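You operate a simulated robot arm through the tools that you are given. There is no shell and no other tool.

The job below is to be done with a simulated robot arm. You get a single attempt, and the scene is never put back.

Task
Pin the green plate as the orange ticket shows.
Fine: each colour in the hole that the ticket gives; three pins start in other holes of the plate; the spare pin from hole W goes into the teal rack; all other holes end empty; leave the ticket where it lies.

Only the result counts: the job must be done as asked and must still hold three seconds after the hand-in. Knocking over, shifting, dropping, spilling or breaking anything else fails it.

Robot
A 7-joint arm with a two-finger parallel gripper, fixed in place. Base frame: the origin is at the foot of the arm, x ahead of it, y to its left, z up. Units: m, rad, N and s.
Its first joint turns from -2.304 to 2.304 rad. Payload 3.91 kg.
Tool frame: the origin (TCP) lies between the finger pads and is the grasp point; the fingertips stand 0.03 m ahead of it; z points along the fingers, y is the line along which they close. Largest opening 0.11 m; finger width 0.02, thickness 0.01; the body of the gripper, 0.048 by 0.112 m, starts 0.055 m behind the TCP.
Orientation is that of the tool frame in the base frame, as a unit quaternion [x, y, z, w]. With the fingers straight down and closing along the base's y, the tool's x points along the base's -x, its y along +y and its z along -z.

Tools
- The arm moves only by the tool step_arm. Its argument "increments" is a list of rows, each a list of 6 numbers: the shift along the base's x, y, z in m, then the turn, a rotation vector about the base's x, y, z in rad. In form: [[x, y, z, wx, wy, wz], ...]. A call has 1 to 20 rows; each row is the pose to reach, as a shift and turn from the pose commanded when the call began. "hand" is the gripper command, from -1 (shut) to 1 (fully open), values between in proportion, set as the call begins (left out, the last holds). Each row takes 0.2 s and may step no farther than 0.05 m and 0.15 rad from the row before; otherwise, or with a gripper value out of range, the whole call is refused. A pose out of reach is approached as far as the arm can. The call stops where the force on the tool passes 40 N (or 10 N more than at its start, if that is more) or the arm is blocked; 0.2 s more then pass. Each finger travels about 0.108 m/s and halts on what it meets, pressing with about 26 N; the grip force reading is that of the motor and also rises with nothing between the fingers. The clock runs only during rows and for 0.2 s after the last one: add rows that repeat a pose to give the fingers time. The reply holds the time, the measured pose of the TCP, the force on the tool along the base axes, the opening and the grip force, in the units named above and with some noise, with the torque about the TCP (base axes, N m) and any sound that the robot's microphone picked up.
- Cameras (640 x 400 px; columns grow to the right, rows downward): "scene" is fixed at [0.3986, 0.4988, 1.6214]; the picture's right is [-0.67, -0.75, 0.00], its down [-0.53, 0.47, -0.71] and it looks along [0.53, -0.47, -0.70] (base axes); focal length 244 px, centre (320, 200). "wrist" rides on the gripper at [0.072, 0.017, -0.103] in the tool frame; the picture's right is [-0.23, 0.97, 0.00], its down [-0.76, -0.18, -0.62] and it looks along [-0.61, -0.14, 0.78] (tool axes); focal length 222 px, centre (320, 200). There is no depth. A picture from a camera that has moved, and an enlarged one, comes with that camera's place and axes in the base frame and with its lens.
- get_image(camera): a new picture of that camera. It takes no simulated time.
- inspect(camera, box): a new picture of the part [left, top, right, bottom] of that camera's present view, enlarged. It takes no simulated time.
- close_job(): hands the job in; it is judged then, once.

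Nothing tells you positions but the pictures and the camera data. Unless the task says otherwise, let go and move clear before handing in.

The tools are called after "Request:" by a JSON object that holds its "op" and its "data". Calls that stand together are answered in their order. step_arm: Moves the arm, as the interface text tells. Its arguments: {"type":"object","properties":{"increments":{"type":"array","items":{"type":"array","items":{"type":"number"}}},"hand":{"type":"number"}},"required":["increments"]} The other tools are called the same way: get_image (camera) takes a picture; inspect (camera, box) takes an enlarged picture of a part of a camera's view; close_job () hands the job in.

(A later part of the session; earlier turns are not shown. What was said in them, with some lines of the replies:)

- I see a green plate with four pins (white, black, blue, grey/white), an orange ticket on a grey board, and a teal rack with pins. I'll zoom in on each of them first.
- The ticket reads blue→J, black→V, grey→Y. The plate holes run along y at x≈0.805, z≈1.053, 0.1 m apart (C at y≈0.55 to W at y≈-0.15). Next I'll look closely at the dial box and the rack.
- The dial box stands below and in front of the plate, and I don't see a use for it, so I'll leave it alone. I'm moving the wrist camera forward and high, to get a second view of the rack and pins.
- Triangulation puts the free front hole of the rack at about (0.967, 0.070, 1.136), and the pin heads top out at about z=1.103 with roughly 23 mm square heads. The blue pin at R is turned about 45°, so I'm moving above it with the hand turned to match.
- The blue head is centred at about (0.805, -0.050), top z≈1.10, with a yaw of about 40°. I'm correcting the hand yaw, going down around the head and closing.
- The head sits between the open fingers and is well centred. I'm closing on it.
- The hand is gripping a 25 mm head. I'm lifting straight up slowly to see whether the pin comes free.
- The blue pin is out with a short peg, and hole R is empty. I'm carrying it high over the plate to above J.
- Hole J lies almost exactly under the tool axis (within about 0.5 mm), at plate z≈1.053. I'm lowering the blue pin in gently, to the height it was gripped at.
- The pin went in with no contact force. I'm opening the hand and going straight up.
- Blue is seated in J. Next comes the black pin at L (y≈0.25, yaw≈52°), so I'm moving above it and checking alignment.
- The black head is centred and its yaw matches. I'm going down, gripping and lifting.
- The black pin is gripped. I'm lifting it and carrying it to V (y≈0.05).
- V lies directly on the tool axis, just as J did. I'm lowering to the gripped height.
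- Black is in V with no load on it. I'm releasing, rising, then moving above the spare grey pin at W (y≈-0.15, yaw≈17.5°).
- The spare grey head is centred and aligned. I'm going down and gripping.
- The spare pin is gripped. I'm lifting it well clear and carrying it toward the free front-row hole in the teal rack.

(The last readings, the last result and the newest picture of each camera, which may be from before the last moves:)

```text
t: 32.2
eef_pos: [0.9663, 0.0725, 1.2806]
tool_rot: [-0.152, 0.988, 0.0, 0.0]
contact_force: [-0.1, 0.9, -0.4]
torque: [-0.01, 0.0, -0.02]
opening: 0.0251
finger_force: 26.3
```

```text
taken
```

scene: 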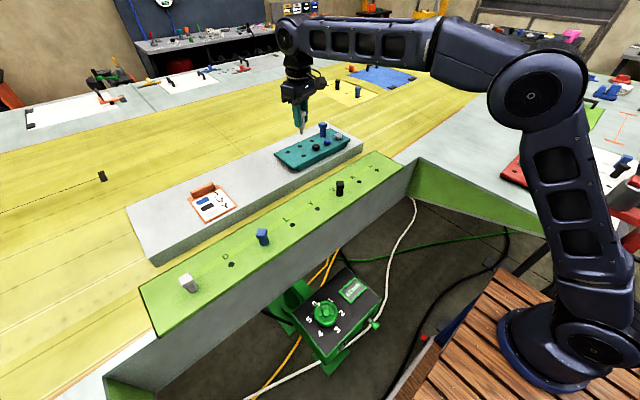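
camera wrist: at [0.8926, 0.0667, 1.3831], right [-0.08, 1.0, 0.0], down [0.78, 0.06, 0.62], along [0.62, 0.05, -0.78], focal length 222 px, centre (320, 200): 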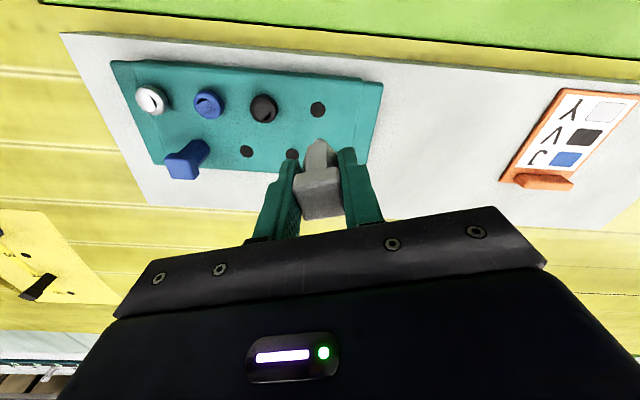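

Request:
{"op": "inspect", "data": {"camera": "wrist", "box": [280, 85, 360, 135]}}

Request:
{"op": "inspect", "data": {"camera": "wrist", "box": [110, 60, 350, 200]}}

Request:
{"op": "inspect", "data": {"camera": "scene", "box": [260, 90, 370, 175]}}

```text
8.00 times, centred on (320, 110) of wrist
camera zoom: at [0.8926, 0.0667, 1.3831], right [-0.08, 1.0, 0.0], down [0.78, 0.06, 0.62], along [0.62, 0.05, -0.78], focal length 1777 px, centre (320, 920)
```

zoom: 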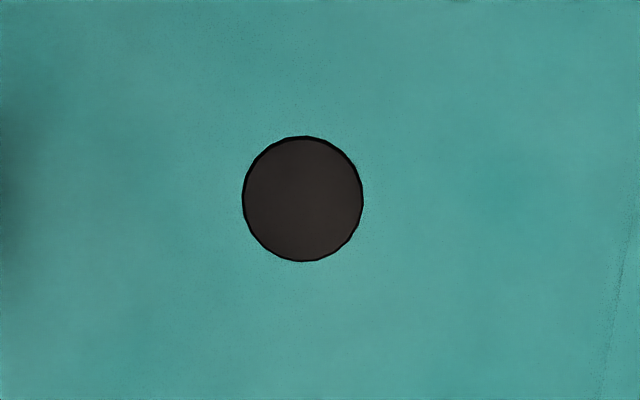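

```text
2.67 times, centred on (230, 130) of wrist
camera zoom: at [0.8926, 0.0667, 1.3831], right [-0.08, 1.0, 0.0], down [0.78, 0.06, 0.62], along [0.62, 0.05, -0.78], focal length 592 px, centre (560, 387)
```

zoom: 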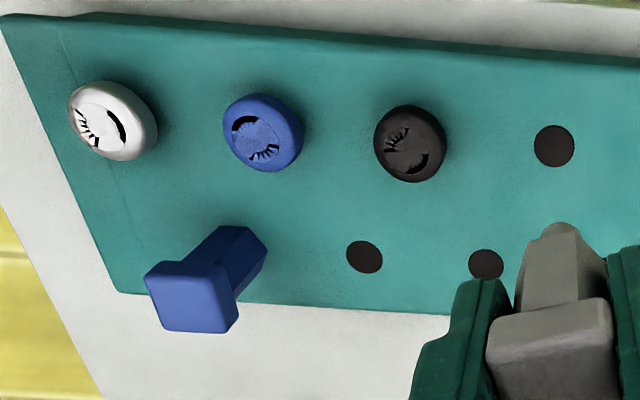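

```text
4.71 times, centred on (315, 132) of scene
camera zoom: at [0.3986, 0.4988, 1.6214], right [-0.67, -0.75, 0.0], down [-0.53, 0.47, -0.71], along [0.53, -0.47, -0.7], focal length 1150 px, centre (344, 518)
```

zoom: 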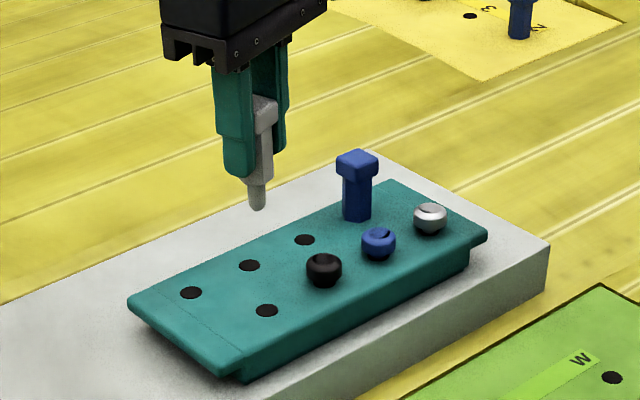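

The free rack hole is about 2.3 mm to -y and 0.5 mm to -x of the tool axis, with the rack top at about 1.134. I'm correcting for that and lowering partway to check before inserting.

Request:
{"op": "step_arm", "data": {"increments": [[-0.0005, -0.0023, 0, 0, 0, 0], [-0.0005, -0.0023, -0.03, 0, 0, 0], [-0.0005, -0.0023, -0.05, 0, 0, 0], [-0.0005, -0.0023, -0.06, 0, 0, 0], [-0.0005, -0.0023, -0.06, 0, 0, 0]]}}

Request:
{"op": "get_image", "data": {"camera": "wrist"}}

Request:
{"op": "inspect", "data": {"camera": "wrist", "box": [260, 90, 380, 180]}}

Request:
{"op": "inspect", "data": {"camera": "scene", "box": [260, 90, 370, 175]}}

```text
t: 33.4
eef_pos: [0.9646, 0.0675, 1.2189]
tool_rot: [-0.153, 0.988, 0.0, -0.001]
contact_force: [0.4, -0.2, -0.6]
torque: [-0.02, 0.0, 0.02]
opening: 0.0249
finger_force: 26.5
```

```text
taken
camera wrist: at [0.8912, 0.0616, 1.3227], right [-0.08, 1.0, 0.0], down [0.78, 0.06, 0.62], along [0.62, 0.05, -0.78], focal length 222 px, centre (320, 200)
```

wrist: 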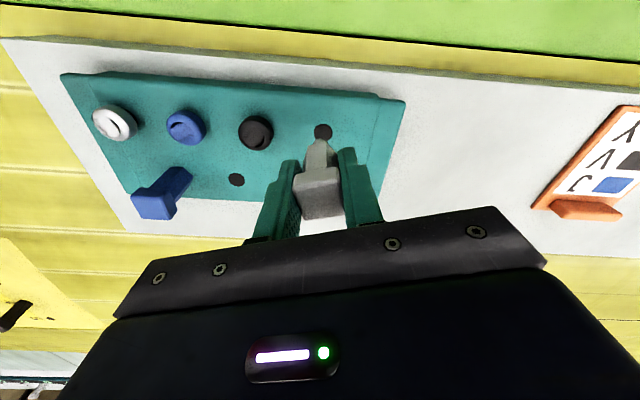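

```text
4.44 times, centred on (320, 135) of wrist
camera zoom: at [0.8912, 0.0616, 1.3227], right [-0.08, 1.0, 0.0], down [0.78, 0.06, 0.62], along [0.62, 0.05, -0.78], focal length 987 px, centre (320, 489)
```

zoom: 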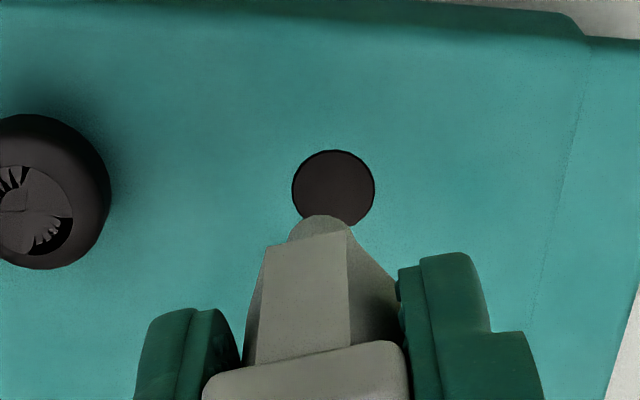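

```text
4.71 times, centred on (315, 132) of scene
camera zoom: at [0.3986, 0.4988, 1.6214], right [-0.67, -0.75, 0.0], down [-0.53, 0.47, -0.71], along [0.53, -0.47, -0.7], focal length 1150 px, centre (344, 518)
```

zoom: 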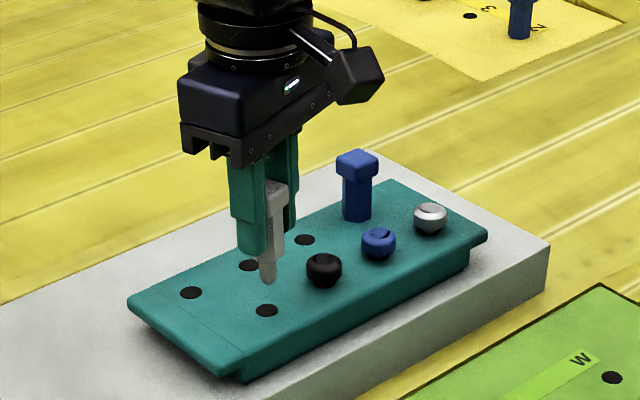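

The arm had not fully settled in the earlier picture, so I'll hold still and measure again.

Request:
{"op": "step_arm", "data": {"increments": [[0, 0, 0, 0, 0, 0], [0, 0, 0, 0, 0, 0], [0, 0, 0, 0, 0, 0]]}}

Request:
{"op": "inspect", "data": {"camera": "wrist", "box": [260, 90, 380, 180]}}

```text
t: 34.2
eef_pos: [0.9651, 0.067, 1.2192]
tool_rot: [-0.152, 0.988, 0.0, 0.0]
contact_force: [0.4, 0.4, -0.5]
torque: [0.03, 0.02, -0.03]
opening: 0.0251
finger_force: 26.4
```

```text
4.44 times, centred on (320, 135) of wrist
camera zoom: at [0.8912, 0.0616, 1.3228], right [-0.08, 1.0, 0.0], down [0.78, 0.06, 0.62], along [0.62, 0.05, -0.78], focal length 987 px, centre (320, 489)
```

zoom: 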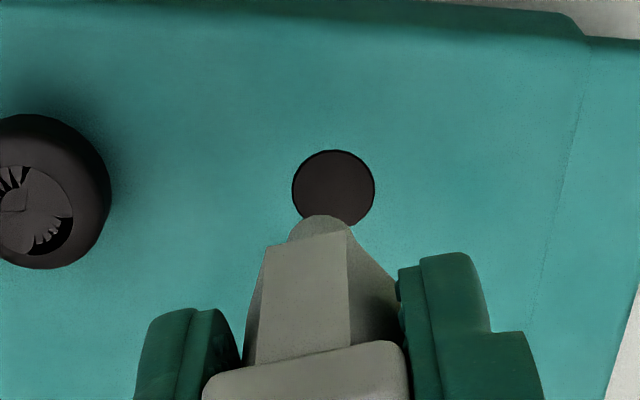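

The hole is about 2.6 mm to +y of the axis. I'm shifting over and going lower, so the tip stops just above the rack.

Request:
{"op": "step_arm", "data": {"increments": [[0.0008, 0.0026, 0, 0, 0, 0], [0.0008, 0.0026, -0.008, 0, 0, 0], [0.0008, 0.0026, -0.014, 0, 0, 0], [0.0008, 0.0026, -0.014, 0, 0, 0], [0.0008, 0.0026, -0.014, 0, 0, 0]]}}

Request:
{"op": "inspect", "data": {"camera": "wrist", "box": [260, 90, 380, 180]}}

Request:
{"op": "inspect", "data": {"camera": "scene", "box": [280, 110, 350, 165]}}

```text
t: 35.4
eef_pos: [0.965, 0.0697, 1.2064]
tool_rot: [-0.152, 0.988, 0.0, 0.001]
contact_force: [0.2, 0.6, -1.0]
torque: [-0.01, -0.01, -0.01]
opening: 0.025
finger_force: 25.8
```

```text
4.44 times, centred on (320, 135) of wrist
camera zoom: at [0.8915, 0.0639, 1.3094], right [-0.08, 1.0, 0.0], down [0.78, 0.06, 0.62], along [0.62, 0.05, -0.78], focal length 987 px, centre (320, 489)
```

zoom: 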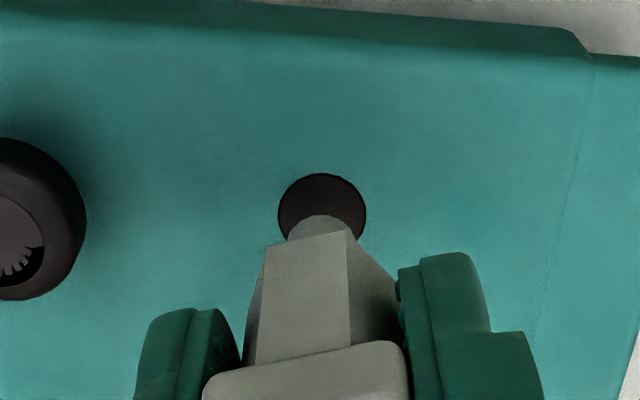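

```text
7.27 times, centred on (315, 138) of scene
camera zoom: at [0.3986, 0.4988, 1.6214], right [-0.67, -0.75, 0.0], down [-0.53, 0.47, -0.71], along [0.53, -0.47, -0.7], focal length 1777 px, centre (356, 654)
```

zoom: 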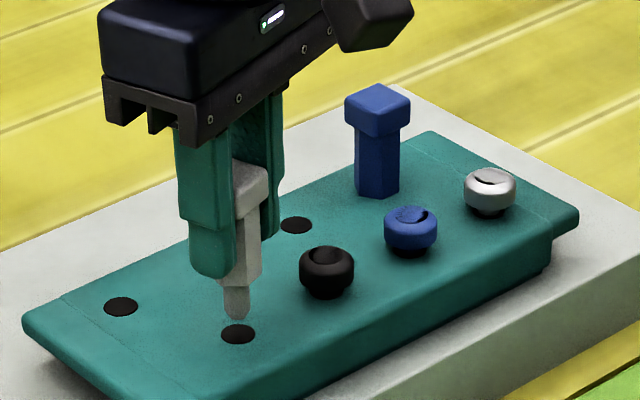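

The peg tip now sits right above the hole in both views. I'm lowering slowly and watching the force.

Request:
{"op": "step_arm", "data": {"increments": [[0, 0, -0.005, 0, 0, 0], [0, 0, -0.01, 0, 0, 0], [0, 0, -0.015, 0, 0, 0], [0, 0, -0.02, 0, 0, 0], [0, 0, -0.024, 0, 0, 0], [0, 0, -0.027, 0, 0, 0], [0, 0, -0.027, 0, 0, 0]]}}

Request:
{"op": "inspect", "data": {"camera": "wrist", "box": [260, 90, 380, 180]}}

Request:
{"op": "inspect", "data": {"camera": "scene", "box": [280, 110, 350, 165]}}

```text
t: 37.0
eef_pos: [0.9667, 0.07, 1.1791]
tool_rot: [-0.152, 0.988, -0.001, 0.0]
contact_force: [0.7, -0.2, -0.9]
torque: [-0.02, 0.01, 0.02]
opening: 0.0251
finger_force: 26.1
```

```text
4.44 times, centred on (320, 135) of wrist
camera zoom: at [0.8929, 0.0641, 1.2826], right [-0.08, 1.0, 0.0], down [0.78, 0.06, 0.62], along [0.62, 0.05, -0.78], focal length 987 px, centre (320, 489)
```

zoom: 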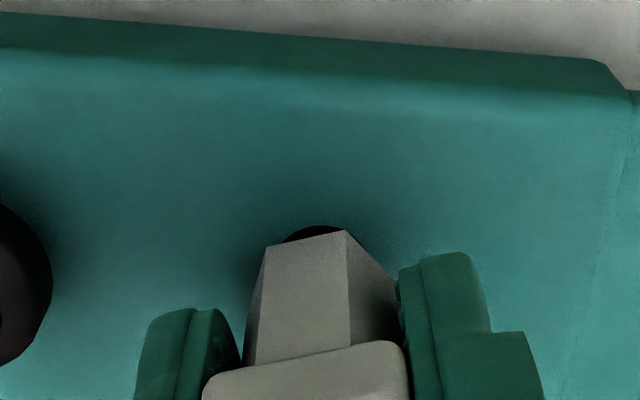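

```text
7.27 times, centred on (315, 138) of scene
camera zoom: at [0.3986, 0.4988, 1.6214], right [-0.67, -0.75, 0.0], down [-0.53, 0.47, -0.71], along [0.53, -0.47, -0.7], focal length 1777 px, centre (356, 654)
```

zoom: 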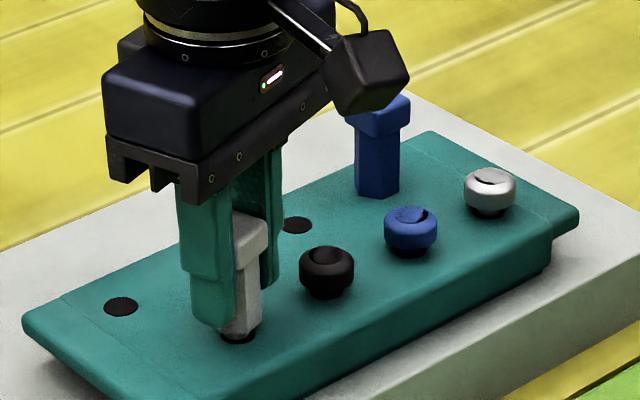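

The peg is in the hole with no side load. I'm finishing the last few millimetres until the shoulder seats.

Request:
{"op": "step_arm", "data": {"increments": [[0, 0, -0.002, 0, 0, 0], [0, 0, -0.004, 0, 0, 0], [0, 0, -0.006, 0, 0, 0], [0, 0, -0.006, 0, 0, 0]]}}

Request:
{"op": "inspect", "data": {"camera": "wrist", "box": [260, 90, 380, 180]}}

Request:
{"op": "inspect", "data": {"camera": "scene", "box": [280, 110, 350, 165]}}

```text
t: 38.0
eef_pos: [0.9668, 0.0696, 1.1736]
tool_rot: [-0.151, 0.988, 0.0, 0.0]
contact_force: [0.7, 0.2, -0.3]
torque: [-0.02, -0.01, 0.02]
opening: 0.0253
finger_force: 25.9
```

```text
4.44 times, centred on (320, 135) of wrist
camera zoom: at [0.8928, 0.0648, 1.2763], right [-0.08, 1.0, 0.0], down [0.78, 0.06, 0.62], along [0.62, 0.05, -0.78], focal length 987 px, centre (320, 489)
```

zoom: 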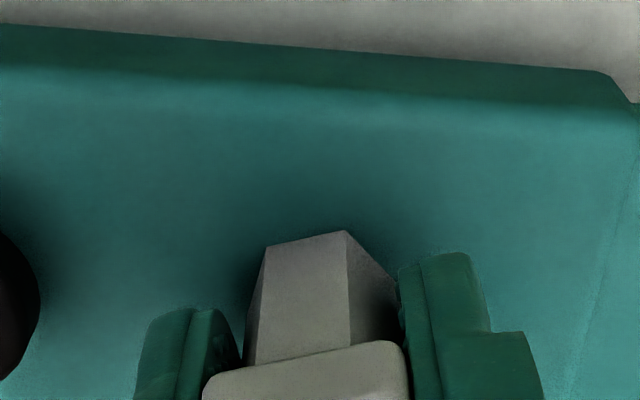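

```text
7.27 times, centred on (315, 138) of scene
camera zoom: at [0.3986, 0.4988, 1.6214], right [-0.67, -0.75, 0.0], down [-0.53, 0.47, -0.71], along [0.53, -0.47, -0.7], focal length 1777 px, centre (356, 654)
```

zoom: 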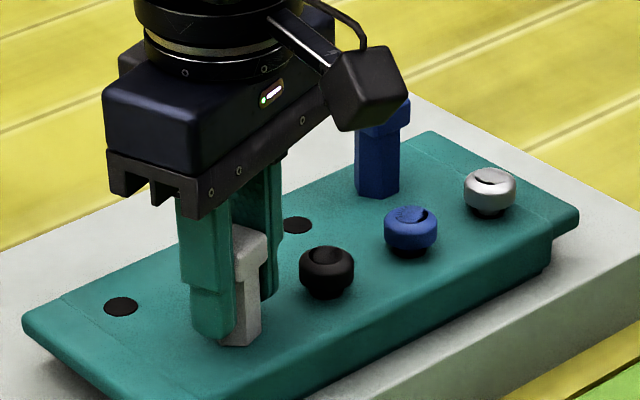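

Request:
{"op": "step_arm", "data": {"increments": [[0, 0, -0.001, 0, 0, 0], [0, 0, -0.0015, 0, 0, 0], [0, 0, -0.0015, 0, 0, 0]]}}

```text
t: 38.8
eef_pos: [0.9667, 0.0704, 1.1733]
tool_rot: [-0.152, 0.988, 0.0, 0.001]
contact_force: [-0.9, 1.3, 6.8]
torque: [0.06, 0.0, 0.02]
opening: 0.0249
finger_force: 26.1
```

A light 7 N upward push shows the shoulder is seated. I'm opening only a little because of the neighbouring knob, then going straight up.

Request:
{"op": "step_arm", "data": {"increments": [[0, 0, 0.001, 0, 0, 0], [0, 0, 0.001, 0, 0, 0], [0, 0, 0.001, 0, 0, 0], [0, 0, 0.015, 0, 0, 0], [0, 0, 0.035, 0, 0, 0], [0, 0, 0.065, 0, 0, 0], [0, 0, 0.1, 0, 0, 0], [0, 0, 0.1, 0, 0, 0]], "hand": -0.3}}

Request:
{"op": "get_image", "data": {"camera": "wrist"}}

Request:
{"op": "inspect", "data": {"camera": "scene", "box": [260, 90, 370, 175]}}

```text
t: 40.6
eef_pos: [0.9685, 0.0692, 1.2734]
tool_rot: [-0.152, 0.988, 0.0, 0.0]
contact_force: [0.0, 0.3, 0.7]
torque: [-0.01, -0.04, 0.01]
opening: 0.0386
finger_force: 0.0
```

```text
taken
camera wrist: at [0.8931, 0.0634, 1.3769], right [-0.08, 1.0, 0.0], down [0.78, 0.06, 0.62], along [0.62, 0.05, -0.78], focal length 222 px, centre (320, 200)
```

wrist: 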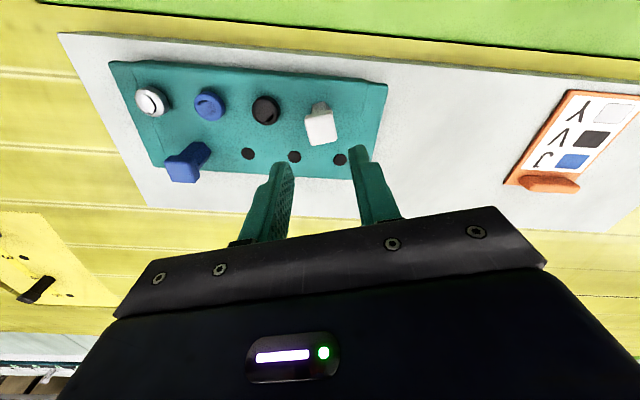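

```text
4.71 times, centred on (315, 132) of scene
camera zoom: at [0.3986, 0.4988, 1.6214], right [-0.67, -0.75, 0.0], down [-0.53, 0.47, -0.71], along [0.53, -0.47, -0.7], focal length 1150 px, centre (344, 518)
```

zoom: 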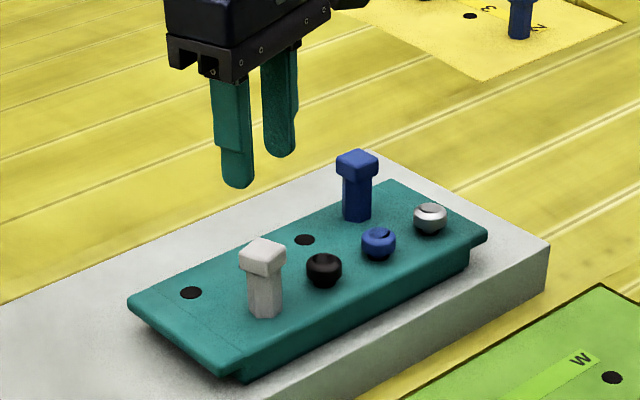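

The spare pin stands in the rack. I'm retreating and going over to the grey pin at C (y≈0.55), holding high for a look.

Request:
{"op": "step_arm", "data": {"increments": [[-0.04, 0.0, 0, 0, 0, 0], [-0.08, 0.01, 0, 0, 0, 0], [-0.12, 0.03, 0, 0, 0, 0], [-0.15, 0.06, 0, 0, 0, 0], [-0.1623, 0.1, 0, 0, 0, 0], [-0.1623, 0.14, 0, 0, 0, 0], [-0.1623, 0.18, 0, 0, 0, 0], [-0.1623, 0.22, 0, 0, 0, 0], [-0.1623, 0.26, 0, 0, 0, 0], [-0.1623, 0.3, 0, 0, 0, 0], [-0.1623, 0.34, 0, 0, 0, 0], [-0.1623, 0.38, 0, 0, 0, 0], [-0.1623, 0.42, 0, 0, 0, 0], [-0.1623, 0.45, 0, 0, 0, 0], [-0.1623, 0.47, 0, 0, 0, 0], [-0.1623, 0.4795, 0, 0, 0, 0], [-0.1623, 0.4795, 0, 0, 0, 0], [-0.1623, 0.4795, 0, 0, 0, 0]], "hand": 0}}

Request:
{"op": "get_image", "data": {"camera": "wrist"}}

Request:
{"op": "inspect", "data": {"camera": "wrist", "box": [260, 60, 380, 150]}}

Request:
{"op": "get_image", "data": {"camera": "scene"}}

```text
t: 44.4
eef_pos: [0.8036, 0.5494, 1.2731]
tool_rot: [-0.152, 0.988, 0.0, 0.0]
contact_force: [0.4, -0.5, -0.3]
torque: [-0.01, 0.0, -0.02]
opening: 0.0551
finger_force: 0.1
```

```text
taken
camera wrist: at [0.7296, 0.5437, 1.3762], right [-0.08, 1.0, 0.0], down [0.78, 0.06, 0.62], along [0.62, 0.05, -0.78], focal length 222 px, centre (320, 200)
```

wrist: 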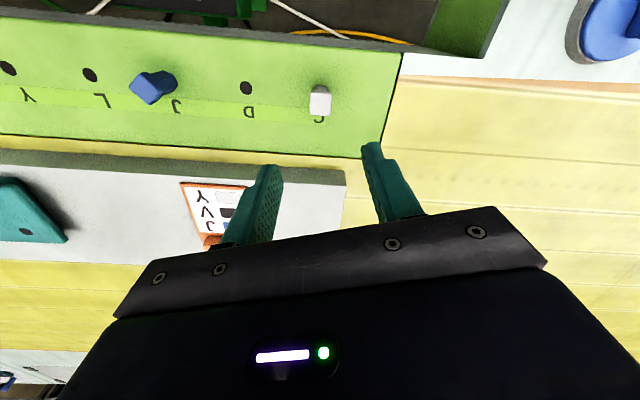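

```text
4.44 times, centred on (320, 105) of wrist
camera zoom: at [0.7296, 0.5437, 1.3762], right [-0.08, 1.0, 0.0], down [0.78, 0.06, 0.62], along [0.62, 0.05, -0.78], focal length 987 px, centre (320, 622)
```

zoom: 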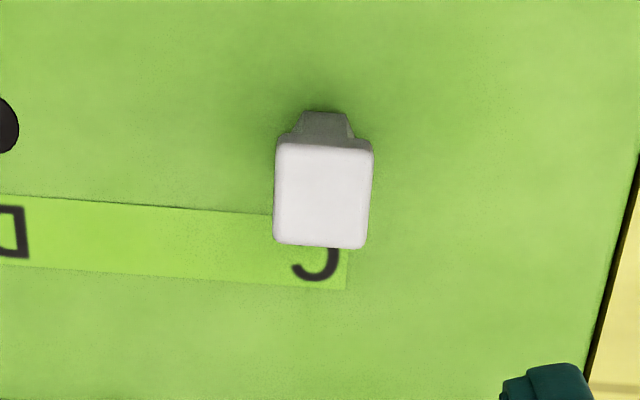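

```text
taken
```

scene: 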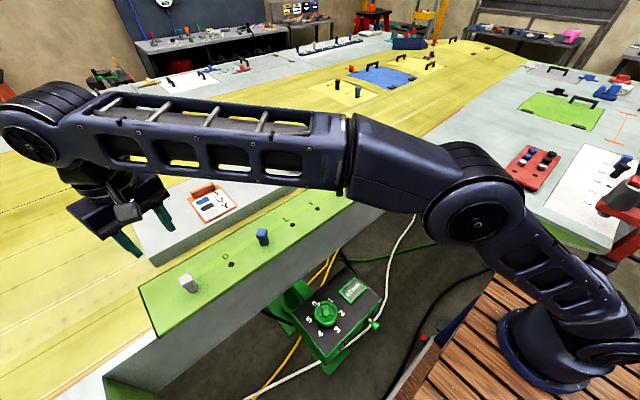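

C is within reach, and its head is at about (0.8045, 0.550) with a yaw of about 1.3°. I'm turning to match, going down and gripping.

Request:
{"op": "step_arm", "data": {"increments": [[0.001, 0.0, -0.03, 0, 0, -0.142], [0.001, 0, -0.07, 0, 0, -0.283], [0.001, 0, -0.1, 0, 0, -0.283], [0.001, 0, -0.13, 0, 0, -0.283], [0.001, 0, -0.155, 0, 0, -0.283], [0.001, 0, -0.172, 0, 0, -0.283], [0.001, 0, -0.1815, 0, 0, -0.283], [0.001, 0, -0.1815, 0, 0, -0.283]]}}

Request:
{"op": "get_image", "data": {"camera": "wrist"}}

```text
t: 46.2
eef_pos: [0.8057, 0.5513, 1.0909]
tool_rot: [-0.011, 1.0, 0.001, 0.0]
contact_force: [0.0, -0.5, -1.0]
torque: [-0.02, 0.01, 0.02]
opening: 0.0548
finger_force: 0.0
```

```text
taken
camera wrist: at [0.733, 0.566, 1.1933], right [0.21, 0.98, 0.0], down [0.77, -0.16, 0.62], along [0.61, -0.13, -0.78], focal length 222 px, centre (320, 200)
```

wrist: 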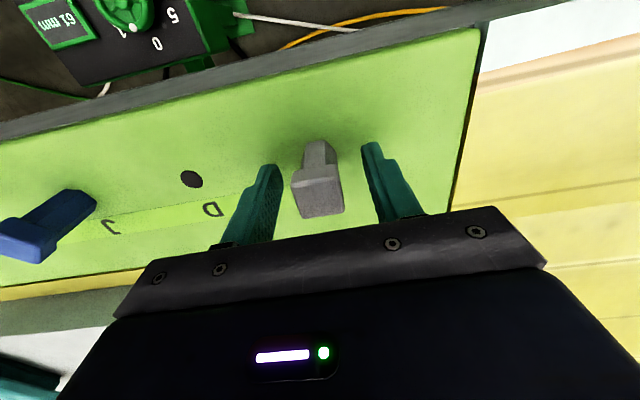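

Request:
{"op": "step_arm", "data": {"increments": [[0, 0, 0, 0, 0, 0], [0, 0, 0, 0, 0, 0], [0, 0, 0, 0, 0, 0], [0, 0, 0, 0, 0, 0]], "hand": -1}}

Request:
{"op": "step_arm", "data": {"increments": [[0, 0, 0.01, 0, 0, 0], [0, 0, 0.02, 0, 0, 0], [0, 0, 0.05, 0, 0, 0], [0, 0, 0.09, 0, 0, 0], [0, 0, 0.14, 0, 0, 0], [0, -0.03, 0.14, 0, 0, 0], [0, -0.07, 0.14, 0, 0, 0], [0, -0.11, 0.14, 0, 0, 0], [0, -0.15, 0.14, 0, 0, 0], [0, -0.19, 0.14, 0, 0, 0], [0, -0.23, 0.14, 0, 0, 0], [0, -0.27, 0.14, 0, 0, 0], [0, -0.31, 0.14, 0, 0, 0], [0, -0.35, 0.14, 0, 0, 0], [0, -0.38, 0.14, 0, 0, 0], [0, -0.4, 0.14, 0, 0, 0], [0, -0.4, 0.14, 0, 0, 0], [0, -0.4, 0.14, 0, 0, 0], [0, -0.4, 0.14, 0, 0, 0]]}}

Request:
{"op": "get_image", "data": {"camera": "wrist"}}

Request:
{"op": "inspect", "data": {"camera": "wrist", "box": [280, 75, 360, 125]}}

Request:
{"op": "get_image", "data": {"camera": "scene"}}

```text
t: 47.2
eef_pos: [0.8055, 0.5509, 1.0916]
tool_rot: [-0.011, 1.0, 0.0, 0.001]
contact_force: [-0.2, -0.3, -0.2]
torque: [0.0, -0.03, 0.0]
opening: 0.0248
finger_force: 25.3
```

```text
t: 51.2
eef_pos: [0.8044, 0.1491, 1.2295]
tool_rot: [-0.011, 1.0, 0.0, -0.001]
contact_force: [-0.2, 0.4, -0.8]
torque: [0.0, 0.02, -0.01]
opening: 0.0253
finger_force: 26.6
```

```text
taken
camera wrist: at [0.7324, 0.164, 1.3321], right [0.21, 0.98, 0.0], down [0.77, -0.16, 0.62], along [0.61, -0.13, -0.78], focal length 222 px, centre (320, 200)
```

wrist: 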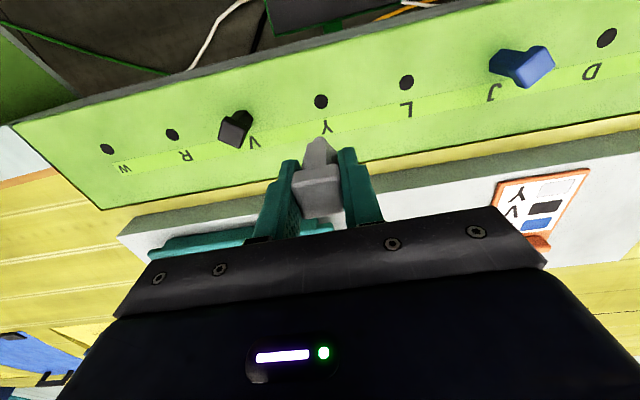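

```text
8.00 times, centred on (320, 100) of wrist
camera zoom: at [0.7324, 0.164, 1.3321], right [0.21, 0.98, 0.0], down [0.77, -0.16, 0.62], along [0.61, -0.13, -0.78], focal length 1777 px, centre (320, 1000)
```

zoom: 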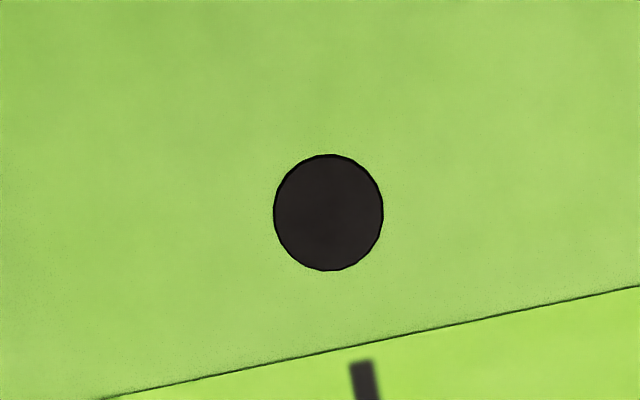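

```text
taken
```

scene: 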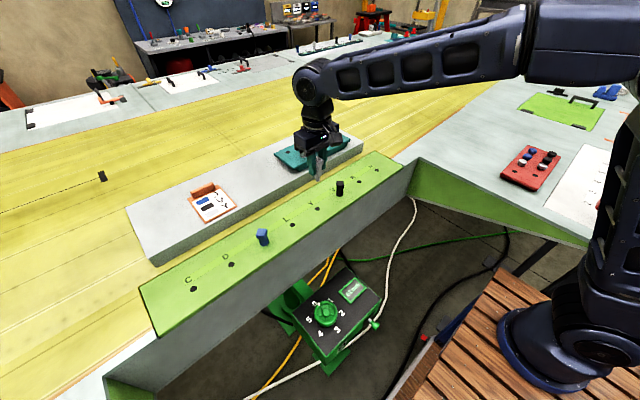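

Hole Y is about 1.5 mm to +y of the axis. I'm correcting for that and lowering to just above the hole for a check.

Request:
{"op": "step_arm", "data": {"increments": [[-0.0003, 0.0014, 0, 0, 0, 0], [-0.0003, 0.0014, -0.04, 0, 0, 0], [-0.0003, 0.0014, -0.07, 0, 0, 0], [-0.0003, 0.0014, -0.09, 0, 0, 0], [-0.0003, 0.0014, -0.105, 0, 0, 0], [-0.0003, 0.0014, -0.105, 0, 0, 0], [-0.0003, 0.0014, -0.105, 0, 0, 0]]}}

Request:
{"op": "inspect", "data": {"camera": "wrist", "box": [260, 90, 380, 180]}}

Request:
{"op": "inspect", "data": {"camera": "scene", "box": [280, 160, 360, 220]}}

```text
t: 52.8
eef_pos: [0.8052, 0.1511, 1.1254]
tool_rot: [-0.012, 1.0, 0.0, -0.001]
contact_force: [0.6, -0.4, -0.1]
torque: [-0.04, 0.02, -0.02]
opening: 0.0252
finger_force: 25.9
```

```text
4.44 times, centred on (320, 135) of wrist
camera zoom: at [0.7328, 0.1657, 1.2273], right [0.21, 0.98, 0.0], down [0.77, -0.16, 0.62], along [0.61, -0.13, -0.78], focal length 987 px, centre (320, 489)
```

zoom: 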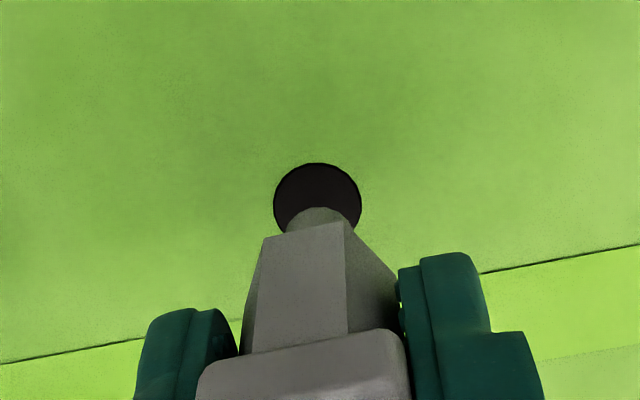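

```text
6.67 times, centred on (320, 190) of scene
camera zoom: at [0.3986, 0.4988, 1.6214], right [-0.67, -0.75, 0.0], down [-0.53, 0.47, -0.71], along [0.53, -0.47, -0.7], focal length 1629 px, centre (320, 267)
```

zoom: 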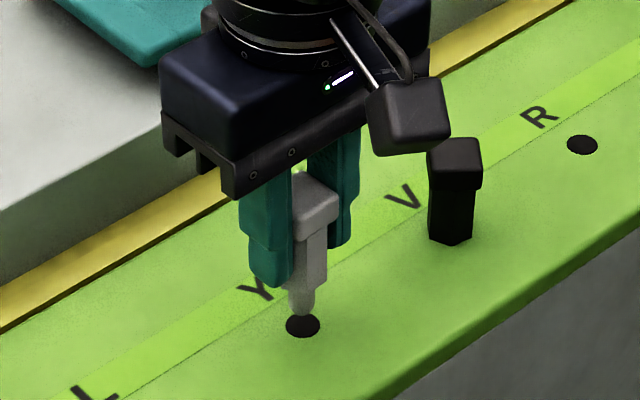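

The tip is aligned over Y in both views. I'm lowering to the gripped height.

Request:
{"op": "step_arm", "data": {"increments": [[-0.0004, 0, -0.006, 0, 0, 0], [-0.0004, 0, -0.012, 0, 0, 0], [-0.0004, 0, -0.018, 0, 0, 0], [-0.0004, 0, -0.024, 0, 0, 0], [-0.0004, 0, -0.029, 0, 0, 0], [-0.0004, 0, -0.032, 0, 0, 0], [-0.0004, 0, -0.034, 0, 0, 0], [-0.0004, 0, -0.034, 0, 0, 0]]}}

Request:
{"op": "inspect", "data": {"camera": "scene", "box": [280, 160, 360, 220]}}

Request:
{"op": "inspect", "data": {"camera": "wrist", "box": [260, 90, 380, 180]}}

```text
t: 54.6
eef_pos: [0.805, 0.1511, 1.0911]
tool_rot: [-0.011, 1.0, 0.0, 0.0]
contact_force: [0.7, -0.8, -0.6]
torque: [0.0, 0.0, 0.01]
opening: 0.0251
finger_force: 25.5
```

```text
6.67 times, centred on (320, 190) of scene
camera zoom: at [0.3986, 0.4988, 1.6214], right [-0.67, -0.75, 0.0], down [-0.53, 0.47, -0.71], along [0.53, -0.47, -0.7], focal length 1629 px, centre (320, 267)
```

zoom: 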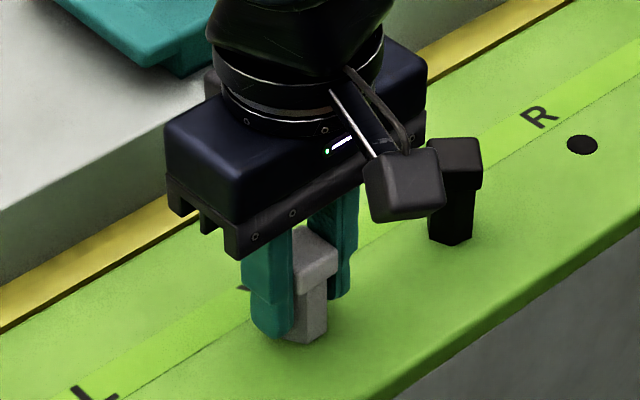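

```text
4.44 times, centred on (320, 135) of wrist
camera zoom: at [0.7317, 0.1667, 1.195], right [0.21, 0.98, 0.0], down [0.77, -0.16, 0.62], along [0.61, -0.13, -0.78], focal length 987 px, centre (320, 489)
```

zoom: 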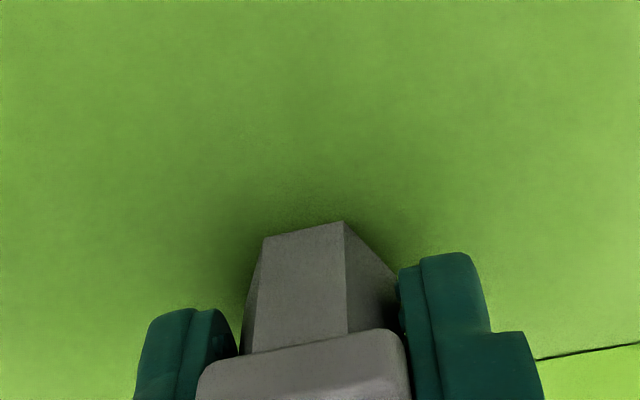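

The grey pin is in Y, unloaded. I'm releasing, rising straight up and moving clear.

Request:
{"op": "step_arm", "data": {"increments": [[0, 0, 0, 0, 0, 0], [0, 0, 0, 0, 0, 0], [0, 0, 0, 0, 0, 0], [0, 0, 0.02, 0, 0, 0], [0, 0, 0.04, 0, 0, 0], [0, 0, 0.08, 0, 0, 0], [0, 0, 0.12, 0, 0, 0], [0, 0, 0.16, 0, 0, 0], [0, 0, 0.2, 0, 0, 0], [-0.04, 0, 0.24, 0, 0, 0], [-0.08, 0, 0.27, 0, 0, 0], [-0.12, 0, 0.3, 0, 0, 0], [-0.15, 0, 0.33, 0, 0, 0], [-0.15, 0, 0.33, 0, 0, 0]], "hand": 0}}

Request:
{"op": "get_image", "data": {"camera": "wrist"}}

Request:
{"op": "get_image", "data": {"camera": "scene"}}

Request:
{"op": "inspect", "data": {"camera": "scene", "box": [160, 150, 400, 310]}}

Request:
{"op": "inspect", "data": {"camera": "scene", "box": [260, 110, 420, 220]}}

```text
refused: row 10 steps farther than a row can; nothing moved
```

```text
taken
camera wrist: at [0.7317, 0.1667, 1.195], right [0.21, 0.98, 0.0], down [0.77, -0.16, 0.62], along [0.61, -0.13, -0.78], focal length 222 px, centre (320, 200)
```

wrist: 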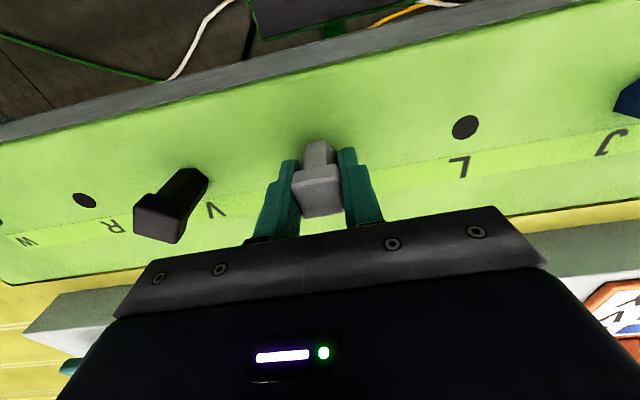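

```text
taken
```

scene: 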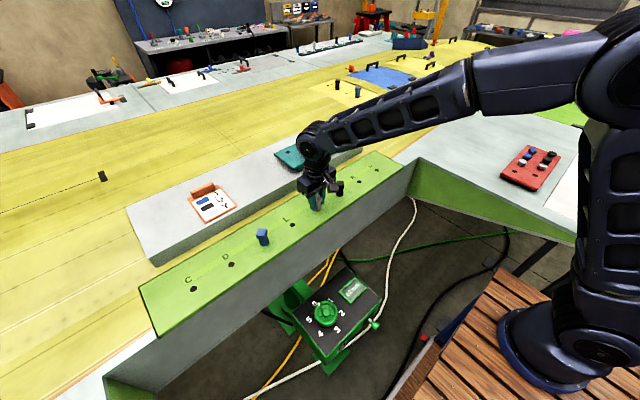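

```text
2.50 times, centred on (280, 230) of scene
camera zoom: at [0.3986, 0.4988, 1.6214], right [-0.67, -0.75, 0.0], down [-0.53, 0.47, -0.71], along [0.53, -0.47, -0.7], focal length 611 px, centre (420, 125)
```

zoom: 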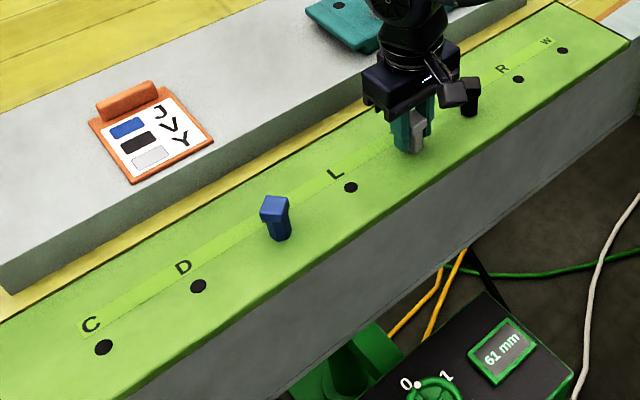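

```text
3.64 times, centred on (340, 165) of scene
camera zoom: at [0.3986, 0.4988, 1.6214], right [-0.67, -0.75, 0.0], down [-0.53, 0.47, -0.71], along [0.53, -0.47, -0.7], focal length 888 px, centre (247, 327)
```

zoom: 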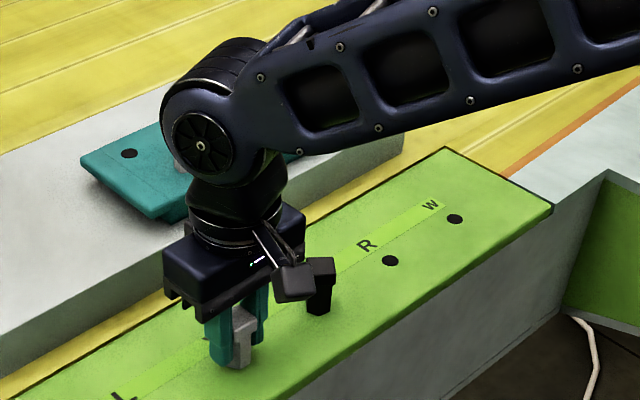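

That call was refused because one row stepped too far, and nothing moved. I'm repeating the release and retreat with smaller steps.

Request:
{"op": "step_arm", "data": {"increments": [[0, 0, 0, 0, 0, 0], [0, 0, 0, 0, 0, 0], [0, 0, 0, 0, 0, 0], [0, 0, 0.02, 0, 0, 0], [0, 0, 0.04, 0, 0, 0], [0, 0, 0.08, 0, 0, 0], [0, 0, 0.12, 0, 0, 0], [0, 0, 0.16, 0, 0, 0], [0, 0, 0.2, 0, 0, 0], [-0.03, 0, 0.22, 0, 0, 0], [-0.06, 0, 0.24, 0, 0, 0], [-0.1, 0, 0.26, 0, 0, 0], [-0.14, 0, 0.28, 0, 0, 0], [-0.17, 0, 0.3, 0, 0, 0], [-0.17, 0, 0.3, 0, 0, 0]], "hand": 0}}

Request:
{"op": "get_image", "data": {"camera": "wrist"}}

Request:
{"op": "get_image", "data": {"camera": "scene"}}

Request:
{"op": "inspect", "data": {"camera": "scene", "box": [160, 150, 400, 310]}}

Request:
{"op": "inspect", "data": {"camera": "scene", "box": [260, 110, 420, 220]}}

```text
t: 57.8
eef_pos: [0.6357, 0.1516, 1.3922]
tool_rot: [-0.011, 1.0, 0.0, 0.0]
contact_force: [0.0, -0.5, 0.1]
torque: [0.01, 0.01, 0.0]
opening: 0.055
finger_force: 0.0
```

```text
taken
camera wrist: at [0.5633, 0.1679, 1.4956], right [0.21, 0.98, 0.0], down [0.77, -0.16, 0.62], along [0.61, -0.13, -0.78], focal length 222 px, centre (320, 200)
```

wrist: 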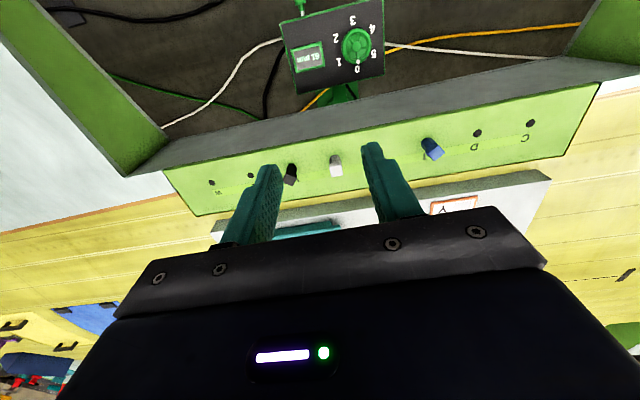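

```text
taken
```

scene: 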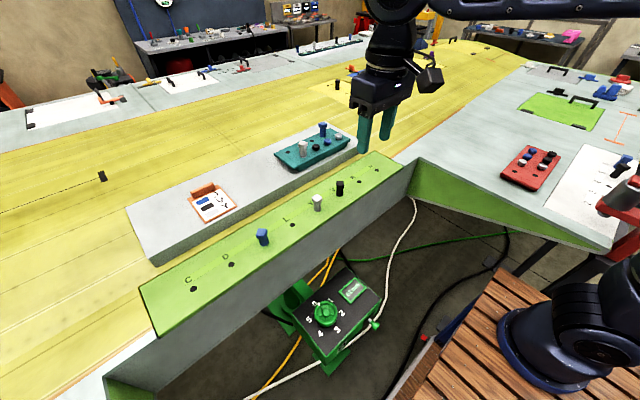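

```text
2.50 times, centred on (280, 230) of scene
camera zoom: at [0.3986, 0.4988, 1.6214], right [-0.67, -0.75, 0.0], down [-0.53, 0.47, -0.71], along [0.53, -0.47, -0.7], focal length 611 px, centre (420, 125)
```

zoom: 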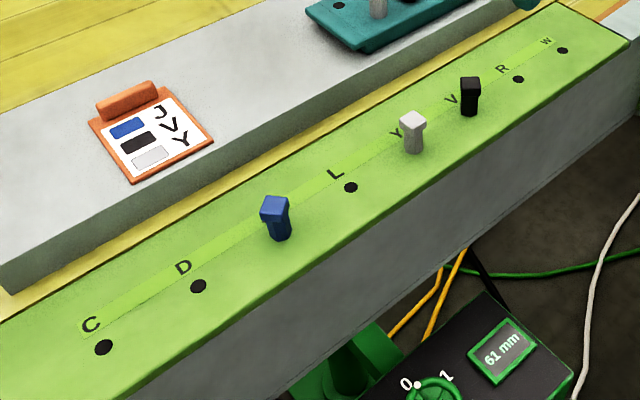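

```text
3.64 times, centred on (340, 165) of scene
camera zoom: at [0.3986, 0.4988, 1.6214], right [-0.67, -0.75, 0.0], down [-0.53, 0.47, -0.71], along [0.53, -0.47, -0.7], focal length 888 px, centre (247, 327)
```

zoom: 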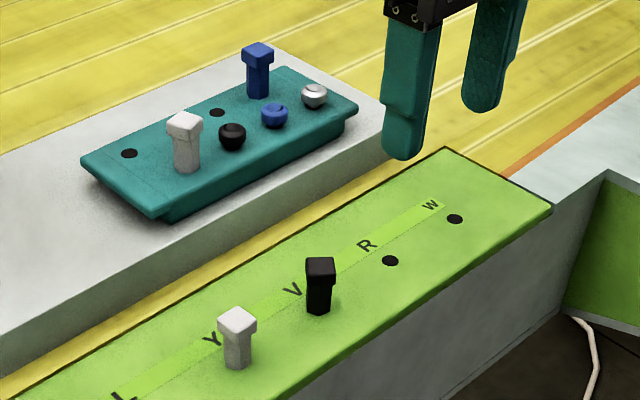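

The pictures show blue in J, black in V, grey in Y and the spare grey pin upright in the teal rack. C, D, L, R and W are empty, the ticket has not moved, and the arm is clear. I'm handing in.

Request:
{"op": "close_job", "data": {}}

```text
The job is handed in.
```

The green plate is pinned as the ticket shows, and I've handed the job in. I don't have the judge's result yet.

- **Plate:** blue is in J, black is in V and grey is in Y. C, D, L, R and W are empty.
- **Spare pin:** the grey pin from W is upright in the teal rack, in the free front-row hole next to the black knob. A push of about 7 N when I lowered it showed it was fully seated.
- **Everything else:** the final pictures show the ticket and the rest of the rack where they were. I left the dial box alone. The hand is open and clear of the plate.
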